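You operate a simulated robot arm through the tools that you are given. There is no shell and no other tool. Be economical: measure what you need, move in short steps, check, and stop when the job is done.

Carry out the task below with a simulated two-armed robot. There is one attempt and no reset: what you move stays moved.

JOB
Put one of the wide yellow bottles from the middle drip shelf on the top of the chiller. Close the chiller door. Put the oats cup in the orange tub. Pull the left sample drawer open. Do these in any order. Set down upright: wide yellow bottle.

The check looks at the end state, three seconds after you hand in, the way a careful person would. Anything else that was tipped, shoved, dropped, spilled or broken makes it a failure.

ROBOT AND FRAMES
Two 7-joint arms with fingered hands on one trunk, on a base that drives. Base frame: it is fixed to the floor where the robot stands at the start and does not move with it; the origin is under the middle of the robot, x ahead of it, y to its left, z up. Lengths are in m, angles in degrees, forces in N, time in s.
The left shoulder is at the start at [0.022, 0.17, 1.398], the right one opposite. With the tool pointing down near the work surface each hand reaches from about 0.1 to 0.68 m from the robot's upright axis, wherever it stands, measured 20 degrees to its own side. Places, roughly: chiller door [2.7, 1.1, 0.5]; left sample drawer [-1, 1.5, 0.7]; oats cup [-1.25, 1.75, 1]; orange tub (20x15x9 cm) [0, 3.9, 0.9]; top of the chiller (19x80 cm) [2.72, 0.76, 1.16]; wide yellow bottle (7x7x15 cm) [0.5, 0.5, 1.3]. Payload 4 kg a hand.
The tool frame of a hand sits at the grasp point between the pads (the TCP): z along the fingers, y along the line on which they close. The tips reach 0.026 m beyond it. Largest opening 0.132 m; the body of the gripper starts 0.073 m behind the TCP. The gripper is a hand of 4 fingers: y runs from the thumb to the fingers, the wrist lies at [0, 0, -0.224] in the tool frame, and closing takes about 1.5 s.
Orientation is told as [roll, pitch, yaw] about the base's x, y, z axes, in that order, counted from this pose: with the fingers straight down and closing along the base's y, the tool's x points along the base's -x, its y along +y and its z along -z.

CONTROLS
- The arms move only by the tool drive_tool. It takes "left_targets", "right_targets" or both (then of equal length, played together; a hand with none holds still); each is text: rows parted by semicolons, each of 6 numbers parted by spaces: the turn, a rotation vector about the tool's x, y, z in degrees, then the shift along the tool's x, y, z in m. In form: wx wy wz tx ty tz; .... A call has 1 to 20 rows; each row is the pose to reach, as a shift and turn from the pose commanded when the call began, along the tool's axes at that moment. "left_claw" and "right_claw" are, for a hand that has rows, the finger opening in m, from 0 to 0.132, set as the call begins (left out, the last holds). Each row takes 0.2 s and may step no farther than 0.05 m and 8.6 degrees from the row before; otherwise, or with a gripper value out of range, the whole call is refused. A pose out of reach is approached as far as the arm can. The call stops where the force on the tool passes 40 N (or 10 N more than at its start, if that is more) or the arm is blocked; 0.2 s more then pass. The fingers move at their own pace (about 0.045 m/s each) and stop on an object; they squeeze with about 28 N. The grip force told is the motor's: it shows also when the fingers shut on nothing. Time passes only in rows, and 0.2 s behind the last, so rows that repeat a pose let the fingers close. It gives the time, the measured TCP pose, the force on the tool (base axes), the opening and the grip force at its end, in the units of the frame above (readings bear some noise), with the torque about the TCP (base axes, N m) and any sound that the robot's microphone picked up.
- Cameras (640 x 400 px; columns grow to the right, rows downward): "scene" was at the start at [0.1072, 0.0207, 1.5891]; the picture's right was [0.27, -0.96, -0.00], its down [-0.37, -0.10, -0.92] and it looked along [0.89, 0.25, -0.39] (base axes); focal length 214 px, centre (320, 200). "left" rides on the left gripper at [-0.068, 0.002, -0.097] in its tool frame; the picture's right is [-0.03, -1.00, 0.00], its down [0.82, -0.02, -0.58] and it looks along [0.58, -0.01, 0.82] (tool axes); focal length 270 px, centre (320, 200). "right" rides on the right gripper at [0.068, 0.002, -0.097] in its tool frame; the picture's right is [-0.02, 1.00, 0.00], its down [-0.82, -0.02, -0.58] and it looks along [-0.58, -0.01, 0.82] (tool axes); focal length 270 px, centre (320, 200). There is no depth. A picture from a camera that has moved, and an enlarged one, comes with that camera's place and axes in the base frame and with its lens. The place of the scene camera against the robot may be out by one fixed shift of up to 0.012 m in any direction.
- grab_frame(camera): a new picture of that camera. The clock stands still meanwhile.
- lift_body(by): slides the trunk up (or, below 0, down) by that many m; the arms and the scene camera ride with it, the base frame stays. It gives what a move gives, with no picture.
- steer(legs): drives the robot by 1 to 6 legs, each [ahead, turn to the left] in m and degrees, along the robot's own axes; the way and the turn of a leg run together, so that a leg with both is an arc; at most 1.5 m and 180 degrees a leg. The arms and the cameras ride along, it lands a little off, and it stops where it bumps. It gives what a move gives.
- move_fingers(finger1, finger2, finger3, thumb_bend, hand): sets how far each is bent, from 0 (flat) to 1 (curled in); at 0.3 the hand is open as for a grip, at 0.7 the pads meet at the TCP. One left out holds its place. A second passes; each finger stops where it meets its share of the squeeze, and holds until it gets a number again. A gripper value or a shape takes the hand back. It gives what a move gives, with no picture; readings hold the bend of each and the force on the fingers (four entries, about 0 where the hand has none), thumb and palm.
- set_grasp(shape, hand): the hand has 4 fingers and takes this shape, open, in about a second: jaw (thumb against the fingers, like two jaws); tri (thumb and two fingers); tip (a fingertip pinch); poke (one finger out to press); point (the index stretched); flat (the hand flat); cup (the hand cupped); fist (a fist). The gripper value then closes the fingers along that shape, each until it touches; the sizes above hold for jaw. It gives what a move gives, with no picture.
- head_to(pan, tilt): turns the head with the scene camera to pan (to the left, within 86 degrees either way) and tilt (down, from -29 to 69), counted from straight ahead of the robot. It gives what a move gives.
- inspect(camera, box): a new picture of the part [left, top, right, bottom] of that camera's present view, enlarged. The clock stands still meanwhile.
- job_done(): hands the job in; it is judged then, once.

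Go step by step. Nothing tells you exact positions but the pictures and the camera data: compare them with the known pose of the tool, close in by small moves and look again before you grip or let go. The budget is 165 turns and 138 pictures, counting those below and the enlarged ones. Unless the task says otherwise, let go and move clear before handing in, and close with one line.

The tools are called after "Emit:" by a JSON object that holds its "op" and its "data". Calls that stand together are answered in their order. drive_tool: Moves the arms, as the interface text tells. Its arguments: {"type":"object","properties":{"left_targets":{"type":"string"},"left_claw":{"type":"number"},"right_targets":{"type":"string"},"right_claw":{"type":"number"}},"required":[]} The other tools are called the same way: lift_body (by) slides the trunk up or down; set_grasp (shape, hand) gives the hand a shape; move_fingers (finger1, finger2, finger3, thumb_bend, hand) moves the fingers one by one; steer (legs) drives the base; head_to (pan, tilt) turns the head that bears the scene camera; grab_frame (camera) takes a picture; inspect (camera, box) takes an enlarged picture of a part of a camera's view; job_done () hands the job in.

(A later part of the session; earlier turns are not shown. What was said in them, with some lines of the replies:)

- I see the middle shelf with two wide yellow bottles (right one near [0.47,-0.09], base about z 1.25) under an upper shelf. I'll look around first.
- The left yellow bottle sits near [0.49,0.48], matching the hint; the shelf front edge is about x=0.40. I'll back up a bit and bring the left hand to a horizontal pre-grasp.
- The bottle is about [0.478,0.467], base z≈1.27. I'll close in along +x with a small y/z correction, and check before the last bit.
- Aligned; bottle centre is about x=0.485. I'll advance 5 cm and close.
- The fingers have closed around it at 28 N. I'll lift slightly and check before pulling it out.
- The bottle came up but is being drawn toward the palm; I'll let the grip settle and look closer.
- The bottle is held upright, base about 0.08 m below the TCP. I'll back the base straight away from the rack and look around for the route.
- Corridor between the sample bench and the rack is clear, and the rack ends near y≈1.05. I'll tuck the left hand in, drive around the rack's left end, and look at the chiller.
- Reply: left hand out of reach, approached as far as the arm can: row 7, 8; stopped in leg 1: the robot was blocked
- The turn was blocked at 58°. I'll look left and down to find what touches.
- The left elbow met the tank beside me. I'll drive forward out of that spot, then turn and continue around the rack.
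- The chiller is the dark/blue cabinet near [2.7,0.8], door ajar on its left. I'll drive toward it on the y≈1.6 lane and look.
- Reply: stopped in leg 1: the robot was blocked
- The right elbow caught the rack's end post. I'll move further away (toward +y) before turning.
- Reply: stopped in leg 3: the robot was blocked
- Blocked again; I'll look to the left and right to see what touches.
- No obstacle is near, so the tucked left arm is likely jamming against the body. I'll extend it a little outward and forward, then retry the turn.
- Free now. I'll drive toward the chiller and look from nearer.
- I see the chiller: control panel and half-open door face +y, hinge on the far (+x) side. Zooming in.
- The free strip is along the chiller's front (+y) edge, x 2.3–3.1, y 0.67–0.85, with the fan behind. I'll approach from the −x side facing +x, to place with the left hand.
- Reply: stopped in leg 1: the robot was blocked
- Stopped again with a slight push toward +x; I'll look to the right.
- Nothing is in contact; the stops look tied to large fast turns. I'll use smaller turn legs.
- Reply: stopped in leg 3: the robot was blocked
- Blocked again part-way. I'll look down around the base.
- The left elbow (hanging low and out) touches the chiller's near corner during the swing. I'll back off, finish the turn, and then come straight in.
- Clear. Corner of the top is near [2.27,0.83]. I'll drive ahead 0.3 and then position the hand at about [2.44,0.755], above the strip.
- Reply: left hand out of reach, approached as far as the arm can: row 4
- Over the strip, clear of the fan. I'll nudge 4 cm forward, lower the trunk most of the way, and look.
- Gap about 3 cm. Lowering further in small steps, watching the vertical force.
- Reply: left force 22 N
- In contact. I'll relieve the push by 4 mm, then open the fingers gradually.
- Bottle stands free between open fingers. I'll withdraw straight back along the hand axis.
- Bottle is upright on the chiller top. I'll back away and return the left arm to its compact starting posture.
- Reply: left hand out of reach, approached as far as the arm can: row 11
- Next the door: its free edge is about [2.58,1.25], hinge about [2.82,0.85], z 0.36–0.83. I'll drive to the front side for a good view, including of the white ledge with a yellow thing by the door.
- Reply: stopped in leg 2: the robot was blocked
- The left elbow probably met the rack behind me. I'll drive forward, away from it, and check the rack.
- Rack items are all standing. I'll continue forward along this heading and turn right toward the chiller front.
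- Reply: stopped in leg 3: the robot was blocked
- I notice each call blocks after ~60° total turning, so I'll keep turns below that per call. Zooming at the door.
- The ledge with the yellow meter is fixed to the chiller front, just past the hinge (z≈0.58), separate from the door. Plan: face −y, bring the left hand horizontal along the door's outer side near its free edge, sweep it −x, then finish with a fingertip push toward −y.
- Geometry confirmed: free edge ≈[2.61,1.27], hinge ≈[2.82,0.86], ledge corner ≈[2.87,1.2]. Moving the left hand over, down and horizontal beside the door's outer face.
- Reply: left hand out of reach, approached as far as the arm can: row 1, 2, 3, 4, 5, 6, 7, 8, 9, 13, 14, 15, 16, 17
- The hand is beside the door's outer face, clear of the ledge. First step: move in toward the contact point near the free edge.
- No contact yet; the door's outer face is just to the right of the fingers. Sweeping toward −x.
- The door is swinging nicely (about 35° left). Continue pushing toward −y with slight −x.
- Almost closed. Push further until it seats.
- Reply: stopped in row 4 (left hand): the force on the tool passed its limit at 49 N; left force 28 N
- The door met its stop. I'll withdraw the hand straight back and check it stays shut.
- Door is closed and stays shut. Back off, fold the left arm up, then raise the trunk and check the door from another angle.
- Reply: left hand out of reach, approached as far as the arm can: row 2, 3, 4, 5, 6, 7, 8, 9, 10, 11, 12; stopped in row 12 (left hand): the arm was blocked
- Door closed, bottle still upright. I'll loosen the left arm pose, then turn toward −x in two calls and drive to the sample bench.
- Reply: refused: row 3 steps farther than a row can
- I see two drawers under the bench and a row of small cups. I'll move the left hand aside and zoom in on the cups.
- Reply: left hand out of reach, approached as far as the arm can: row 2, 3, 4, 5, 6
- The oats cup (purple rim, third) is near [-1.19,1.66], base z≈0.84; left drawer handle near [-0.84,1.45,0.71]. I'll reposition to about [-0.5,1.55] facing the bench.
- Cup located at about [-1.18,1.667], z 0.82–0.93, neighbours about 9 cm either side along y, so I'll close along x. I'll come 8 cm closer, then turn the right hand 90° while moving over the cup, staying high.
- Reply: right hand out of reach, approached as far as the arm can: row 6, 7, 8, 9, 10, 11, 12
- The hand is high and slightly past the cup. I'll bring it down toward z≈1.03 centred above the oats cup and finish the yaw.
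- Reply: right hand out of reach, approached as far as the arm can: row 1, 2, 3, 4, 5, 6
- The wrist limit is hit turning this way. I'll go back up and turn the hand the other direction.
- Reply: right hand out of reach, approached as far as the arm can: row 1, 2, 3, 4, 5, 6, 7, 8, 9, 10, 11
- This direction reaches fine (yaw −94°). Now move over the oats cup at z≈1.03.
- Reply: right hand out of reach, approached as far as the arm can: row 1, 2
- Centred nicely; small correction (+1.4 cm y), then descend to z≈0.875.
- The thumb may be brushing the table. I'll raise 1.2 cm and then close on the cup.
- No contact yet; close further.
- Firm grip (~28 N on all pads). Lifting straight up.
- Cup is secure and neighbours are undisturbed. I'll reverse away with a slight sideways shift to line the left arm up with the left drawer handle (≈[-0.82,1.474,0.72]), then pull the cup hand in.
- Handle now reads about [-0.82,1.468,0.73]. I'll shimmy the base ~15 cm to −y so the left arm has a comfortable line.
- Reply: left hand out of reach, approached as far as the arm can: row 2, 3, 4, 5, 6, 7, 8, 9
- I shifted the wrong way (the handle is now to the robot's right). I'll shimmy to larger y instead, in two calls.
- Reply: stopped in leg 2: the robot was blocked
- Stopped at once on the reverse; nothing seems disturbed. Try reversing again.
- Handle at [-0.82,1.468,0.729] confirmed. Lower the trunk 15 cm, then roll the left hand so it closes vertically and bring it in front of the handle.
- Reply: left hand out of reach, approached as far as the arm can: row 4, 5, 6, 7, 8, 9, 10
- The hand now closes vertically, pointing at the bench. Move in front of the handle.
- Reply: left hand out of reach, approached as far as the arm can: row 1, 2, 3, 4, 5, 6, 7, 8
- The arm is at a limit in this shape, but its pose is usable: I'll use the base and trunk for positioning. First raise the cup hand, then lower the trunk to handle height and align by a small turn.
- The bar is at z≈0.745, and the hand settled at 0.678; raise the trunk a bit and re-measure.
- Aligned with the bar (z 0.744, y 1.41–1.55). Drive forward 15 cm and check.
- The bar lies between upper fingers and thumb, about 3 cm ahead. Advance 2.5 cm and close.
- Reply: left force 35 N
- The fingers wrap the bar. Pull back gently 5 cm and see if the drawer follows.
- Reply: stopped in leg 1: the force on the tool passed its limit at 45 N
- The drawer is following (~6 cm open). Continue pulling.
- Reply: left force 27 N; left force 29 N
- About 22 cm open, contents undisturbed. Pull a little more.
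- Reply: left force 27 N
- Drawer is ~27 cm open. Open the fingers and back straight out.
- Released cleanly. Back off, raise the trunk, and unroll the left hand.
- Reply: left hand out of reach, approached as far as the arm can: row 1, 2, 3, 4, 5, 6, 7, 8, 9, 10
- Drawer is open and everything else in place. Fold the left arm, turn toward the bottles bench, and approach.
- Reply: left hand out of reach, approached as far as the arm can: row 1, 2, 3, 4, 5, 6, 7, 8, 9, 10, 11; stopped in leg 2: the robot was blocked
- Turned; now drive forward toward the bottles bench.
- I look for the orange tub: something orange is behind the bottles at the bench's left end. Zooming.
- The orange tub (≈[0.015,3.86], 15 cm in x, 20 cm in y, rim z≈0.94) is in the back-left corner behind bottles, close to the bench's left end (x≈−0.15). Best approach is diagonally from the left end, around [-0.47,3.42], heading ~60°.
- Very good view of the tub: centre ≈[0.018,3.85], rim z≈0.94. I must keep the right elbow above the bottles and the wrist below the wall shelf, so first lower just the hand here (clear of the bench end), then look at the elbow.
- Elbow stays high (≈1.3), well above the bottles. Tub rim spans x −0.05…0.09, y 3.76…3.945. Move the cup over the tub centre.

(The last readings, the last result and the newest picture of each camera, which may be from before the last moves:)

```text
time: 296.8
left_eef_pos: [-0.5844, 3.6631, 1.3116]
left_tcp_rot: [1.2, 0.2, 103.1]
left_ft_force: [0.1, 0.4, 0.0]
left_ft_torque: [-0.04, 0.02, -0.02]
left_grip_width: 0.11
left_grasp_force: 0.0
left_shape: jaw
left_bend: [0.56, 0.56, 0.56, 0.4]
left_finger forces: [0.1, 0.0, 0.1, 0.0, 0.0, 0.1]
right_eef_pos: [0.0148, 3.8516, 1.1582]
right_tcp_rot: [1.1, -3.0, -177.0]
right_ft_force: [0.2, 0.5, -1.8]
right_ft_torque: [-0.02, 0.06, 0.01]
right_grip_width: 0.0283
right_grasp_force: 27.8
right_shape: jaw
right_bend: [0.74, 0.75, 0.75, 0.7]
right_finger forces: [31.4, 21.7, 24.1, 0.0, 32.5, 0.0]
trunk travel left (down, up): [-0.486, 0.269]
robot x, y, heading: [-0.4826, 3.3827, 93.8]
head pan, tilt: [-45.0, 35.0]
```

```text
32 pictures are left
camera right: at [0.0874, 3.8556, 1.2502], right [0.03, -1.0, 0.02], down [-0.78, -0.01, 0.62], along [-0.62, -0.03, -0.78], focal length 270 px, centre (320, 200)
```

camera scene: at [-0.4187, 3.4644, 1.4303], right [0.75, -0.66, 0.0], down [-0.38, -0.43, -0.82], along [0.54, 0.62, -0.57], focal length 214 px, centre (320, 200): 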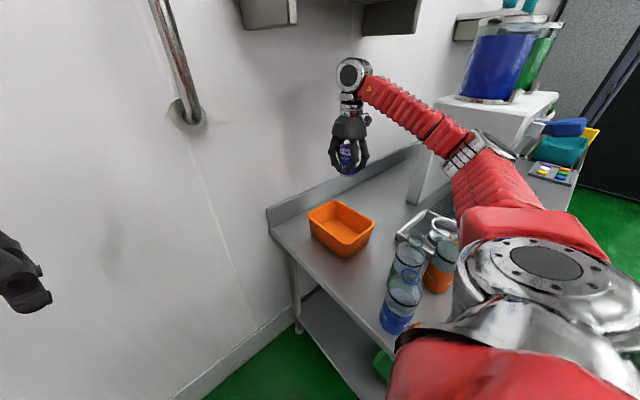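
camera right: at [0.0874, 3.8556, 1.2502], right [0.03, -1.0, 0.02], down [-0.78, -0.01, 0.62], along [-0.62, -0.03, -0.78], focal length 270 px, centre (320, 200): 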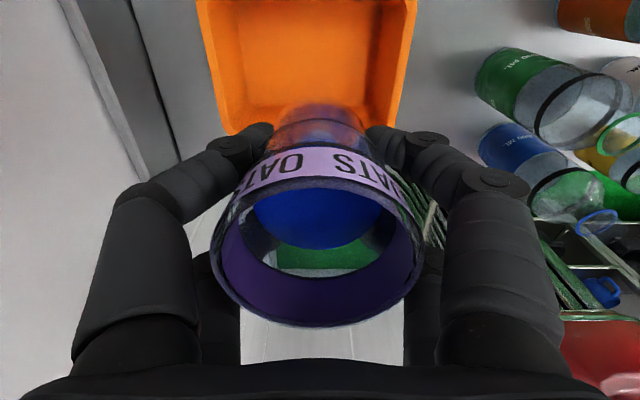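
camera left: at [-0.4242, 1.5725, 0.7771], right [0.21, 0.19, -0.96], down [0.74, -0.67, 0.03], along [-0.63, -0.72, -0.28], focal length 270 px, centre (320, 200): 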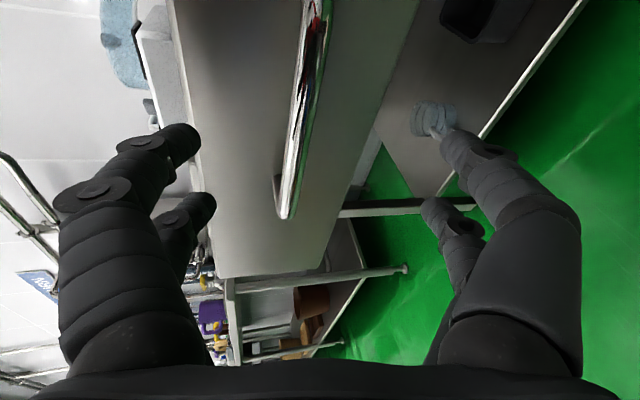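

Centred over the tub. Descend into it.

Emit:
{"op": "drive_tool", "data": {"right_targets": "0 0 0 0.004 -0.003 0.035; 0 0 0 0.007 -0.005 0.07; 0 0 0 0.009 -0.007 0.105; 0 0 0 0.011 -0.008 0.135; 0 0 0 0.013 -0.009 0.165; 0 0 0 0.0146 -0.01 0.19"}}

Emit:
{"op": "inspect", "data": {"camera": "scene", "box": [260, 120, 440, 270]}}

Emit:
{"op": "grab_frame", "data": {"camera": "right"}}

```text
time: 298.2
left_eef_pos: [-0.5849, 3.6631, 1.3114]
left_tcp_rot: [1.3, 0.1, 103.1]
left_ft_force: [1.0, -0.7, 0.0]
left_ft_torque: [-0.01, 0.02, -0.05]
left_grip_width: 0.1101
left_grasp_force: 0.0
left_shape: jaw
left_bend: [0.56, 0.56, 0.56, 0.4]
left_finger forces: [0.0, 0.0, 0.0, 0.0, 0.1, 0.0]
right_eef_pos: [0.021, 3.8599, 0.9664]
right_tcp_rot: [1.1, -2.9, -176.9]
right_ft_force: [0.7, -0.1, -1.8]
right_ft_torque: [-0.02, 0.05, -0.02]
right_grip_width: 0.0287
right_grasp_force: 28.4
right_shape: jaw
right_bend: [0.74, 0.75, 0.75, 0.7]
right_finger forces: [31.1, 21.3, 23.5, 0.0, 32.3, 0.1]
trunk travel left (down, up): [-0.486, 0.269]
robot x, y, heading: [-0.4837, 3.3806, 93.6]
head pan, tilt: [-45.0, 35.0]
```

```text
2.67 times, centred on (350, 195) of scene
camera zoom: at [-0.4191, 3.4649, 1.4303], right [0.75, -0.66, 0.0], down [-0.38, -0.43, -0.82], along [0.54, 0.62, -0.57], focal length 572 px, centre (240, 213)
```

zoom: 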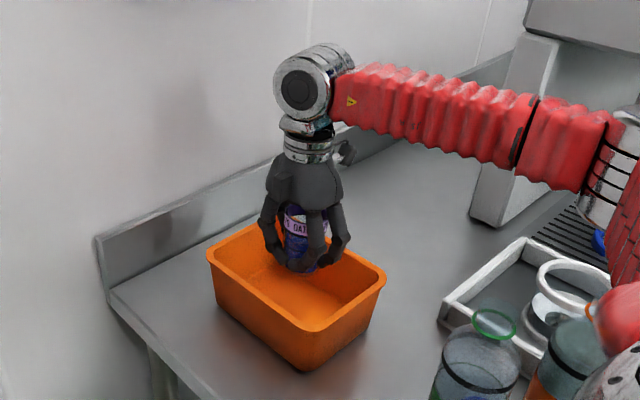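

```text
30 pictures are left
camera right: at [0.0929, 3.8626, 1.0589], right [0.03, -1.0, 0.02], down [-0.79, -0.01, 0.62], along [-0.62, -0.03, -0.79], focal length 270 px, centre (320, 200)
```

right: 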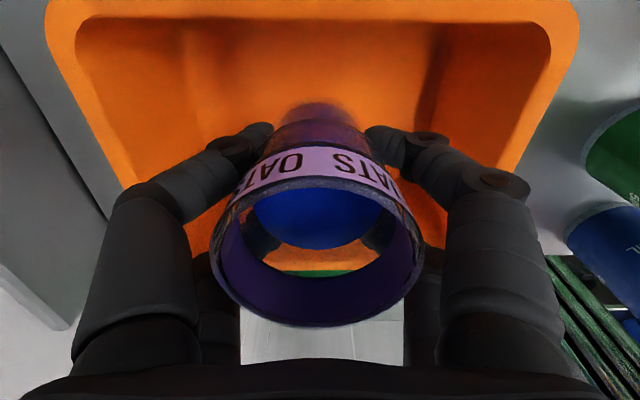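

Inside the tub. Lower slowly until the cup touches the floor.

Emit:
{"op": "drive_tool", "data": {"right_targets": "0 0 0 0.001 0 0.01; 0 0 0 0.001 0 0.02; 0 0 0 0.0015 0 0.028; 0 0 0 0.002 0 0.034"}}

Emit:
{"op": "inspect", "data": {"camera": "scene", "box": [260, 120, 480, 320]}}

```text
time: 299.2
left_eef_pos: [-0.5857, 3.662, 1.3105]
left_tcp_rot: [1.2, 0.1, 102.9]
left_ft_force: [-0.4, 0.3, 1.1]
left_ft_torque: [-0.04, -0.02, -0.04]
left_grip_width: 0.1099
left_grasp_force: 0.0
left_shape: jaw
left_bend: [0.56, 0.56, 0.56, 0.4]
left_finger forces: [0.0, 0.0, 0.0, 0.0, 0.0, 0.0]
right_eef_pos: [0.0202, 3.8593, 0.9338]
right_tcp_rot: [1.0, -3.0, -176.9]
right_ft_force: [-0.6, 0.5, -1.9]
right_ft_torque: [-0.02, 0.01, -0.01]
right_grip_width: 0.0284
right_grasp_force: 27.8
right_shape: jaw
right_bend: [0.74, 0.75, 0.75, 0.7]
right_finger forces: [31.0, 21.5, 23.4, 0.0, 32.3, 0.1]
trunk travel left (down, up): [-0.486, 0.269]
robot x, y, heading: [-0.483, 3.3797, 94.0]
head pan, tilt: [-45.0, 35.0]
```

```text
2.00 times, centred on (370, 220) of scene
camera zoom: at [-0.4192, 3.4645, 1.4303], right [0.75, -0.66, 0.0], down [-0.38, -0.43, -0.82], along [0.54, 0.62, -0.57], focal length 429 px, centre (220, 160)
```

zoom: 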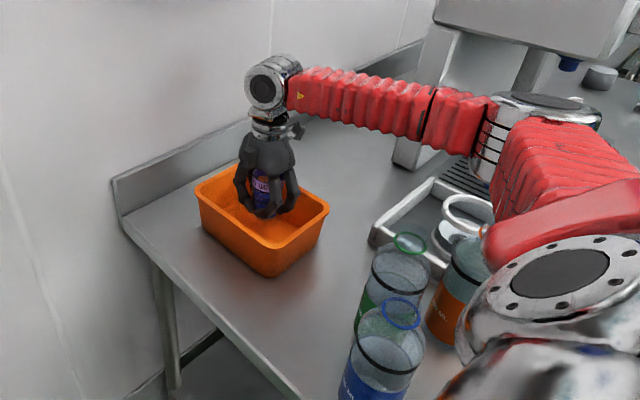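

No contact yet; continue in small steps.

Emit:
{"op": "drive_tool", "data": {"right_targets": "0 0 0 0.0003 0 0.006; 0 0 0 0.0006 0 0.012; 0 0 0 0.001 0 0.018; 0 0 0 0.0012 0 0.023"}}

Emit:
{"op": "grab_frame", "data": {"camera": "right"}}

```text
time: 300.2
left_eef_pos: [-0.585, 3.6632, 1.311]
left_tcp_rot: [1.2, 0.1, 103.0]
left_ft_force: [0.3, -0.1, 0.8]
left_ft_torque: [0.01, 0.03, -0.03]
left_grip_width: 0.1103
left_grasp_force: 0.0
left_shape: jaw
left_bend: [0.56, 0.56, 0.56, 0.4]
left_finger forces: [0.1, 0.0, 0.0, 0.0, 0.0, 0.0]
right_eef_pos: [0.0198, 3.859, 0.9106]
right_tcp_rot: [1.1, -3.0, -176.9]
right_ft_force: [-0.7, -0.7, -1.8]
right_ft_torque: [-0.04, 0.0, 0.01]
right_grip_width: 0.0284
right_grasp_force: 28.0
right_shape: jaw
right_bend: [0.74, 0.75, 0.75, 0.7]
right_finger forces: [31.1, 21.5, 23.2, 0.0, 32.3, 0.0]
trunk travel left (down, up): [-0.486, 0.269]
robot x, y, heading: [-0.4788, 3.3771, 93.9]
head pan, tilt: [-45.0, 35.0]
```

```text
28 pictures are left
camera right: at [0.0926, 3.8624, 1.0034], right [0.03, -1.0, 0.02], down [-0.79, -0.01, 0.62], along [-0.62, -0.03, -0.79], focal length 270 px, centre (320, 200)
```

right: 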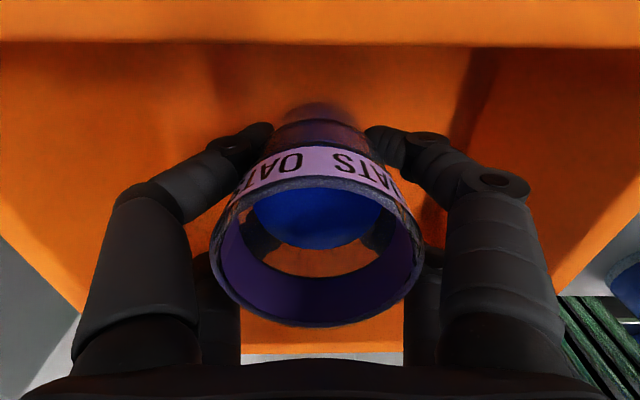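

Still free; the bench is probably the same height as the other one, so contact near TCP z≈0.895. Continue.

Emit:
{"op": "drive_tool", "data": {"right_targets": "0 0 0 0.0003 0 0.005; 0 0 0 0.0006 0 0.01; 0 0 0 0.0009 0 0.014; 0 0 0 0.0009 0 0.017; 0 0 0 0.001 0 0.02"}}

```text
time: 301.4
left_eef_pos: [-0.5867, 3.6618, 1.3129]
left_tcp_rot: [1.0, 0.1, 103.0]
left_ft_force: [-0.2, 0.0, 0.4]
left_ft_torque: [-0.04, 0.01, 0.03]
left_grip_width: 0.1102
left_grasp_force: 0.0
left_shape: jaw
left_bend: [0.56, 0.56, 0.56, 0.4]
left_finger forces: [0.0, 0.0, 0.1, 0.1, 0.0, 0.1]
right_eef_pos: [0.0188, 3.8582, 0.8942]
right_tcp_rot: [0.8, -3.0, -176.9]
right_ft_force: [-1.9, -0.5, 13.8]
right_ft_torque: [0.05, -0.4, -0.01]
right_grip_width: 0.0284
right_grasp_force: 28.1
right_shape: jaw
right_bend: [0.74, 0.75, 0.75, 0.7]
right_finger forces: [32.8, 22.9, 23.7, 0.0, 33.5, 0.0]
trunk travel left (down, up): [-0.486, 0.269]
robot x, y, heading: [-0.4827, 3.3752, 93.5]
head pan, tilt: [-45.0, 35.0]
```

Contact (14 N). Relieve slightly, then open the fingers moderately.

Emit:
{"op": "drive_tool", "data": {"right_targets": "0 0 0 0 0 -0.003; 0 0 0 0 0 -0.003"}}

Emit:
{"op": "drive_tool", "data": {"right_targets": "0 0 0 0 0 0; 0 0 0 0 0 0; 0 0 0 0 0 0; 0 0 0 0 0 0; 0 0 0 0 0 0; 0 0 0 0 0 0; 0 0 0 0 0 0", "right_claw": 0.085}}

Emit:
{"op": "grab_frame", "data": {"camera": "right"}}

```text
time: 302.0
left_eef_pos: [-0.5851, 3.6634, 1.3118]
left_tcp_rot: [1.1, 0.1, 103.0]
left_ft_force: [0.2, 0.0, 0.0]
left_ft_torque: [-0.01, -0.02, 0.0]
left_grip_width: 0.1098
left_grasp_force: 0.1
left_shape: jaw
left_bend: [0.56, 0.56, 0.56, 0.4]
left_finger forces: [0.0, 0.0, 0.1, 0.1, 0.0, 0.0]
right_eef_pos: [0.0192, 3.8592, 0.895]
right_tcp_rot: [1.0, -3.0, -176.9]
right_ft_force: [-0.2, 0.8, 6.5]
right_ft_torque: [0.06, -0.21, 0.06]
right_grip_width: 0.0286
right_grasp_force: 28.1
right_shape: jaw
right_bend: [0.74, 0.75, 0.75, 0.7]
right_finger forces: [32.6, 21.3, 24.5, 0.1, 33.8, 0.0]
trunk travel left (down, up): [-0.486, 0.269]
robot x, y, heading: [-0.4813, 3.3811, 93.5]
head pan, tilt: [-45.0, 35.0]
```

```text
time: 303.6
left_eef_pos: [-0.5861, 3.6635, 1.3108]
left_tcp_rot: [1.2, 0.1, 103.0]
left_ft_force: [0.0, 0.6, 0.5]
left_ft_torque: [-0.05, 0.01, -0.01]
left_grip_width: 0.1102
left_grasp_force: 0.0
left_shape: jaw
left_bend: [0.56, 0.56, 0.56, 0.4]
left_finger forces: [0.0, 0.0, 0.1, 0.0, 0.0, 0.0]
right_eef_pos: [0.0199, 3.8589, 0.8946]
right_tcp_rot: [1.2, -3.0, -177.0]
right_ft_force: [0.4, -0.4, 0.2]
right_ft_torque: [0.01, 0.0, 0.0]
right_grip_width: 0.0848
right_grasp_force: 0.1
right_shape: jaw
right_bend: [0.7, 0.7, 0.7, 0.65]
right_finger forces: [0.1, 0.0, 0.0, 0.0, 0.0, 0.1]
trunk travel left (down, up): [-0.486, 0.269]
robot x, y, heading: [-0.4832, 3.3806, 93.6]
head pan, tilt: [-45.0, 35.0]
```

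```text
27 pictures are left
camera right: at [0.0922, 3.8617, 0.9864], right [0.03, -1.0, 0.02], down [-0.79, -0.01, 0.62], along [-0.62, -0.03, -0.79], focal length 270 px, centre (320, 200)
```

right: 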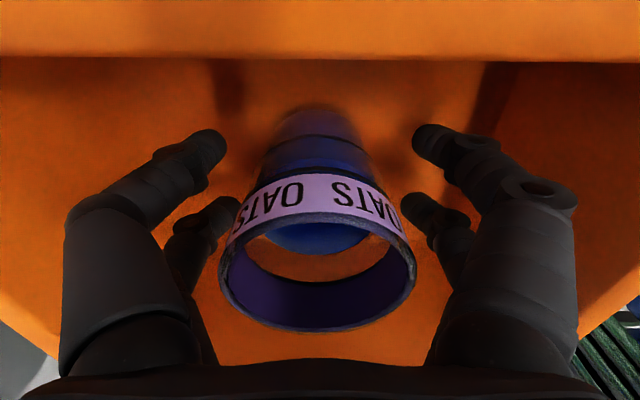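

Cup stands upright in the tub, released. Lift straight up, then move the hand off to −x, clear of the bench.

Emit:
{"op": "drive_tool", "data": {"right_targets": "0 0 0 -0.0005 0 -0.01; 0 0 0 -0.001 0 -0.02; 0 0 0 -0.002 0.001 -0.04; 0 0 0 -0.003 0.001 -0.065; 0 0 0 -0.005 0.002 -0.1; 0 0 0 -0.007 0.003 -0.14; 0 0 0 -0.009 0.0035 -0.18; 0 0 0 -0.0115 0.004 -0.22; 0 0 0 -0.05 0.004 -0.24; 0 0 0 -0.09 0.004 -0.25; 0 0 0 -0.13 0.004 -0.25; 0 0 0 -0.17 0.004 -0.25; 0 0 0 -0.21 0.004 -0.25; 0 0 0 -0.24 0.004 -0.25"}}

Emit:
{"op": "grab_frame", "data": {"camera": "scene"}}

Emit:
{"op": "inspect", "data": {"camera": "scene", "box": [280, 180, 480, 340]}}

```text
time: 306.6
left_eef_pos: [-0.5864, 3.6634, 1.3107]
left_tcp_rot: [1.1, 0.2, 103.0]
left_ft_force: [-0.3, -0.1, 0.5]
left_ft_torque: [0.01, -0.04, 0.01]
left_grip_width: 0.1097
left_grasp_force: 0.2
left_shape: jaw
left_bend: [0.56, 0.56, 0.56, 0.4]
left_finger forces: [0.0, 0.0, 0.1, 0.1, 0.0, 0.0]
right_eef_pos: [-0.2073, 3.8458, 1.1546]
right_tcp_rot: [1.1, -3.1, -177.0]
right_ft_force: [-0.3, 0.0, -0.2]
right_ft_torque: [0.0, 0.01, 0.0]
right_grip_width: 0.0847
right_grasp_force: 0.0
right_shape: jaw
right_bend: [0.7, 0.7, 0.7, 0.65]
right_finger forces: [0.0, 0.0, 0.0, 0.0, 0.0, 0.1]
trunk travel left (down, up): [-0.486, 0.269]
robot x, y, heading: [-0.4848, 3.3812, 93.4]
head pan, tilt: [-45.0, 35.0]
```

```text
26 pictures are left
camera scene: at [-0.42, 3.4648, 1.4303], right [0.75, -0.66, 0.0], down [-0.38, -0.43, -0.82], along [0.54, 0.62, -0.57], focal length 214 px, centre (320, 200)
```

scene: 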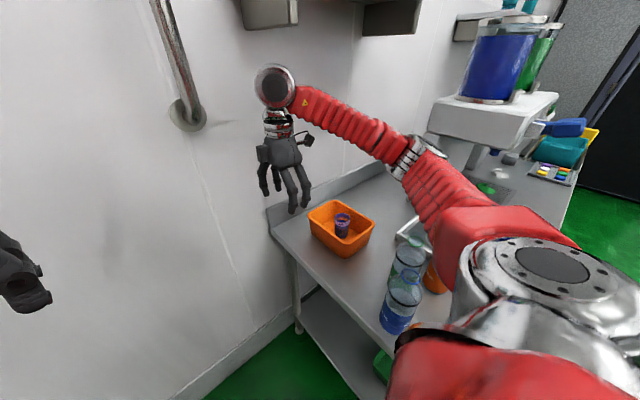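

```text
2.50 times, centred on (380, 260) of scene
camera zoom: at [-0.42, 3.4648, 1.4303], right [0.75, -0.66, 0.0], down [-0.38, -0.43, -0.82], along [0.54, 0.62, -0.57], focal length 536 px, centre (170, 50)
```

zoom: 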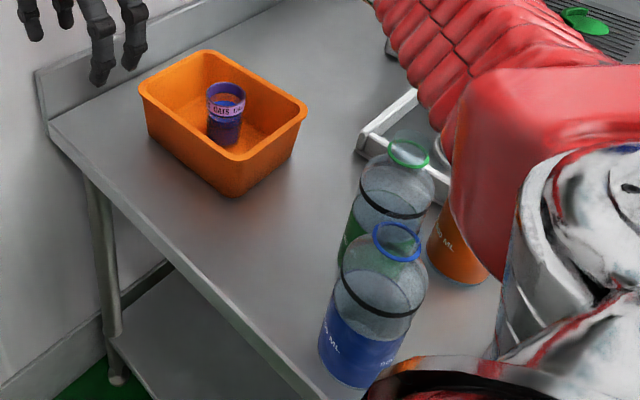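

Cup is upright in the orange tub; bottles undisturbed. Back the robot clear and take a last look.

Emit:
{"op": "steer", "data": {"legs": [[-0.5, 0]]}}

Emit:
{"op": "grab_frame", "data": {"camera": "scene"}}

Emit:
{"op": "head_to", "data": {"pan": 70, "tilt": 35}}

Emit:
{"op": "grab_frame", "data": {"camera": "scene"}}

```text
time: 309.6
left_eef_pos: [-0.5537, 3.1623, 1.3103]
left_tcp_rot: [1.2, 0.1, 103.3]
left_ft_force: [0.5, 0.4, -0.1]
left_ft_torque: [0.03, -0.01, 0.01]
left_grip_width: 0.1098
left_grasp_force: 0.1
left_shape: jaw
left_bend: [0.56, 0.56, 0.56, 0.4]
left_finger forces: [0.0, 0.0, 0.0, 0.0, 0.0, 0.1]
right_eef_pos: [-0.1754, 3.3459, 1.1559]
right_tcp_rot: [1.1, -3.0, -176.6]
right_ft_force: [0.7, 0.3, -0.3]
right_ft_torque: [0.01, 0.0, 0.0]
right_grip_width: 0.0849
right_grasp_force: 0.1
right_shape: jaw
right_bend: [0.7, 0.7, 0.7, 0.65]
right_finger forces: [0.1, 0.0, 0.0, 0.1, 0.1, 0.0]
trunk travel left (down, up): [-0.486, 0.269]
robot x, y, heading: [-0.4501, 2.8773, 94.0]
head pan, tilt: [-45.0, 35.0]
```

```text
24 pictures are left
camera scene: at [-0.3862, 2.9636, 1.4304], right [0.76, -0.65, 0.0], down [-0.38, -0.43, -0.82], along [0.54, 0.62, -0.57], focal length 214 px, centre (320, 200)
```

scene: 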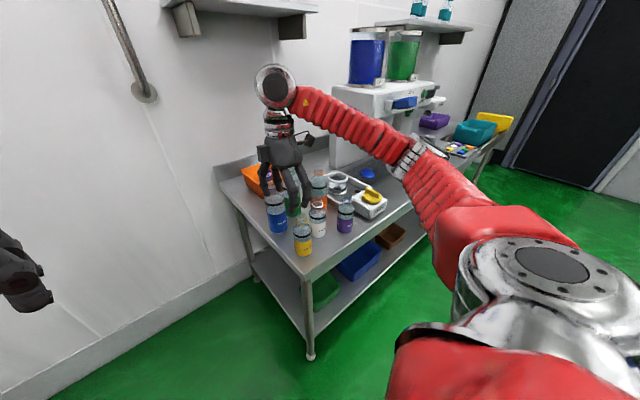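

```text
time: 311.5
left_eef_pos: [-0.5536, 3.1619, 1.3112]
left_tcp_rot: [1.2, 0.1, 103.4]
left_ft_force: [-0.7, -0.8, 0.1]
left_ft_torque: [0.01, -0.01, -0.02]
left_grip_width: 0.1104
left_grasp_force: 0.0
left_shape: jaw
left_bend: [0.56, 0.56, 0.56, 0.4]
left_finger forces: [0.0, 0.0, 0.0, 0.1, 0.0, 0.0]
right_eef_pos: [-0.176, 3.3475, 1.1549]
right_tcp_rot: [1.0, -2.9, -176.6]
right_ft_force: [0.3, -0.2, -0.2]
right_ft_torque: [0.01, -0.01, -0.02]
right_grip_width: 0.0847
right_grasp_force: 0.0
right_shape: jaw
right_bend: [0.7, 0.7, 0.7, 0.65]
right_finger forces: [0.1, 0.1, 0.0, 0.0, 0.0, 0.0]
trunk travel left (down, up): [-0.486, 0.269]
robot x, y, heading: [-0.4457, 2.8795, 94.0]
head pan, tilt: [70.0, 35.0]
```

```text
23 pictures are left
camera scene: at [-0.5285, 2.922, 1.4304], right [0.27, 0.96, 0.0], down [0.55, -0.16, -0.82], along [-0.79, 0.22, -0.57], focal length 214 px, centre (320, 200)
```

scene: 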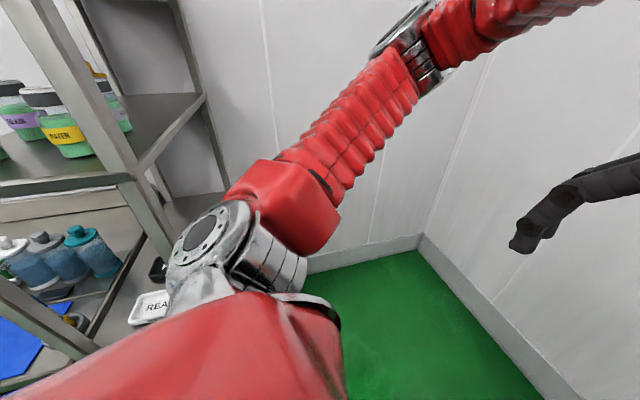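

The cup stands in the tub, all the bench bottles are upright, and both hands are clear. The drawer was pulled open, the chiller door shut and the yellow bottle upright on the chiller top when I last saw each of them. Handing in.

Emit:
{"op": "job_done", "data": {}}

```text
The job is handed in.
```

I've handed in the job with all four tasks done: the wide yellow bottle is upright on the chiller top, the chiller door is closed, the oats cup is in the orange tub, and the left sample drawer is open about 27 cm. Two caveats: the arms bumped the tank by the sample bench and the drip rack (the rack items were still standing; I didn't re-check the tank), and I last saw the bottle, door and drawer when I left each of them.
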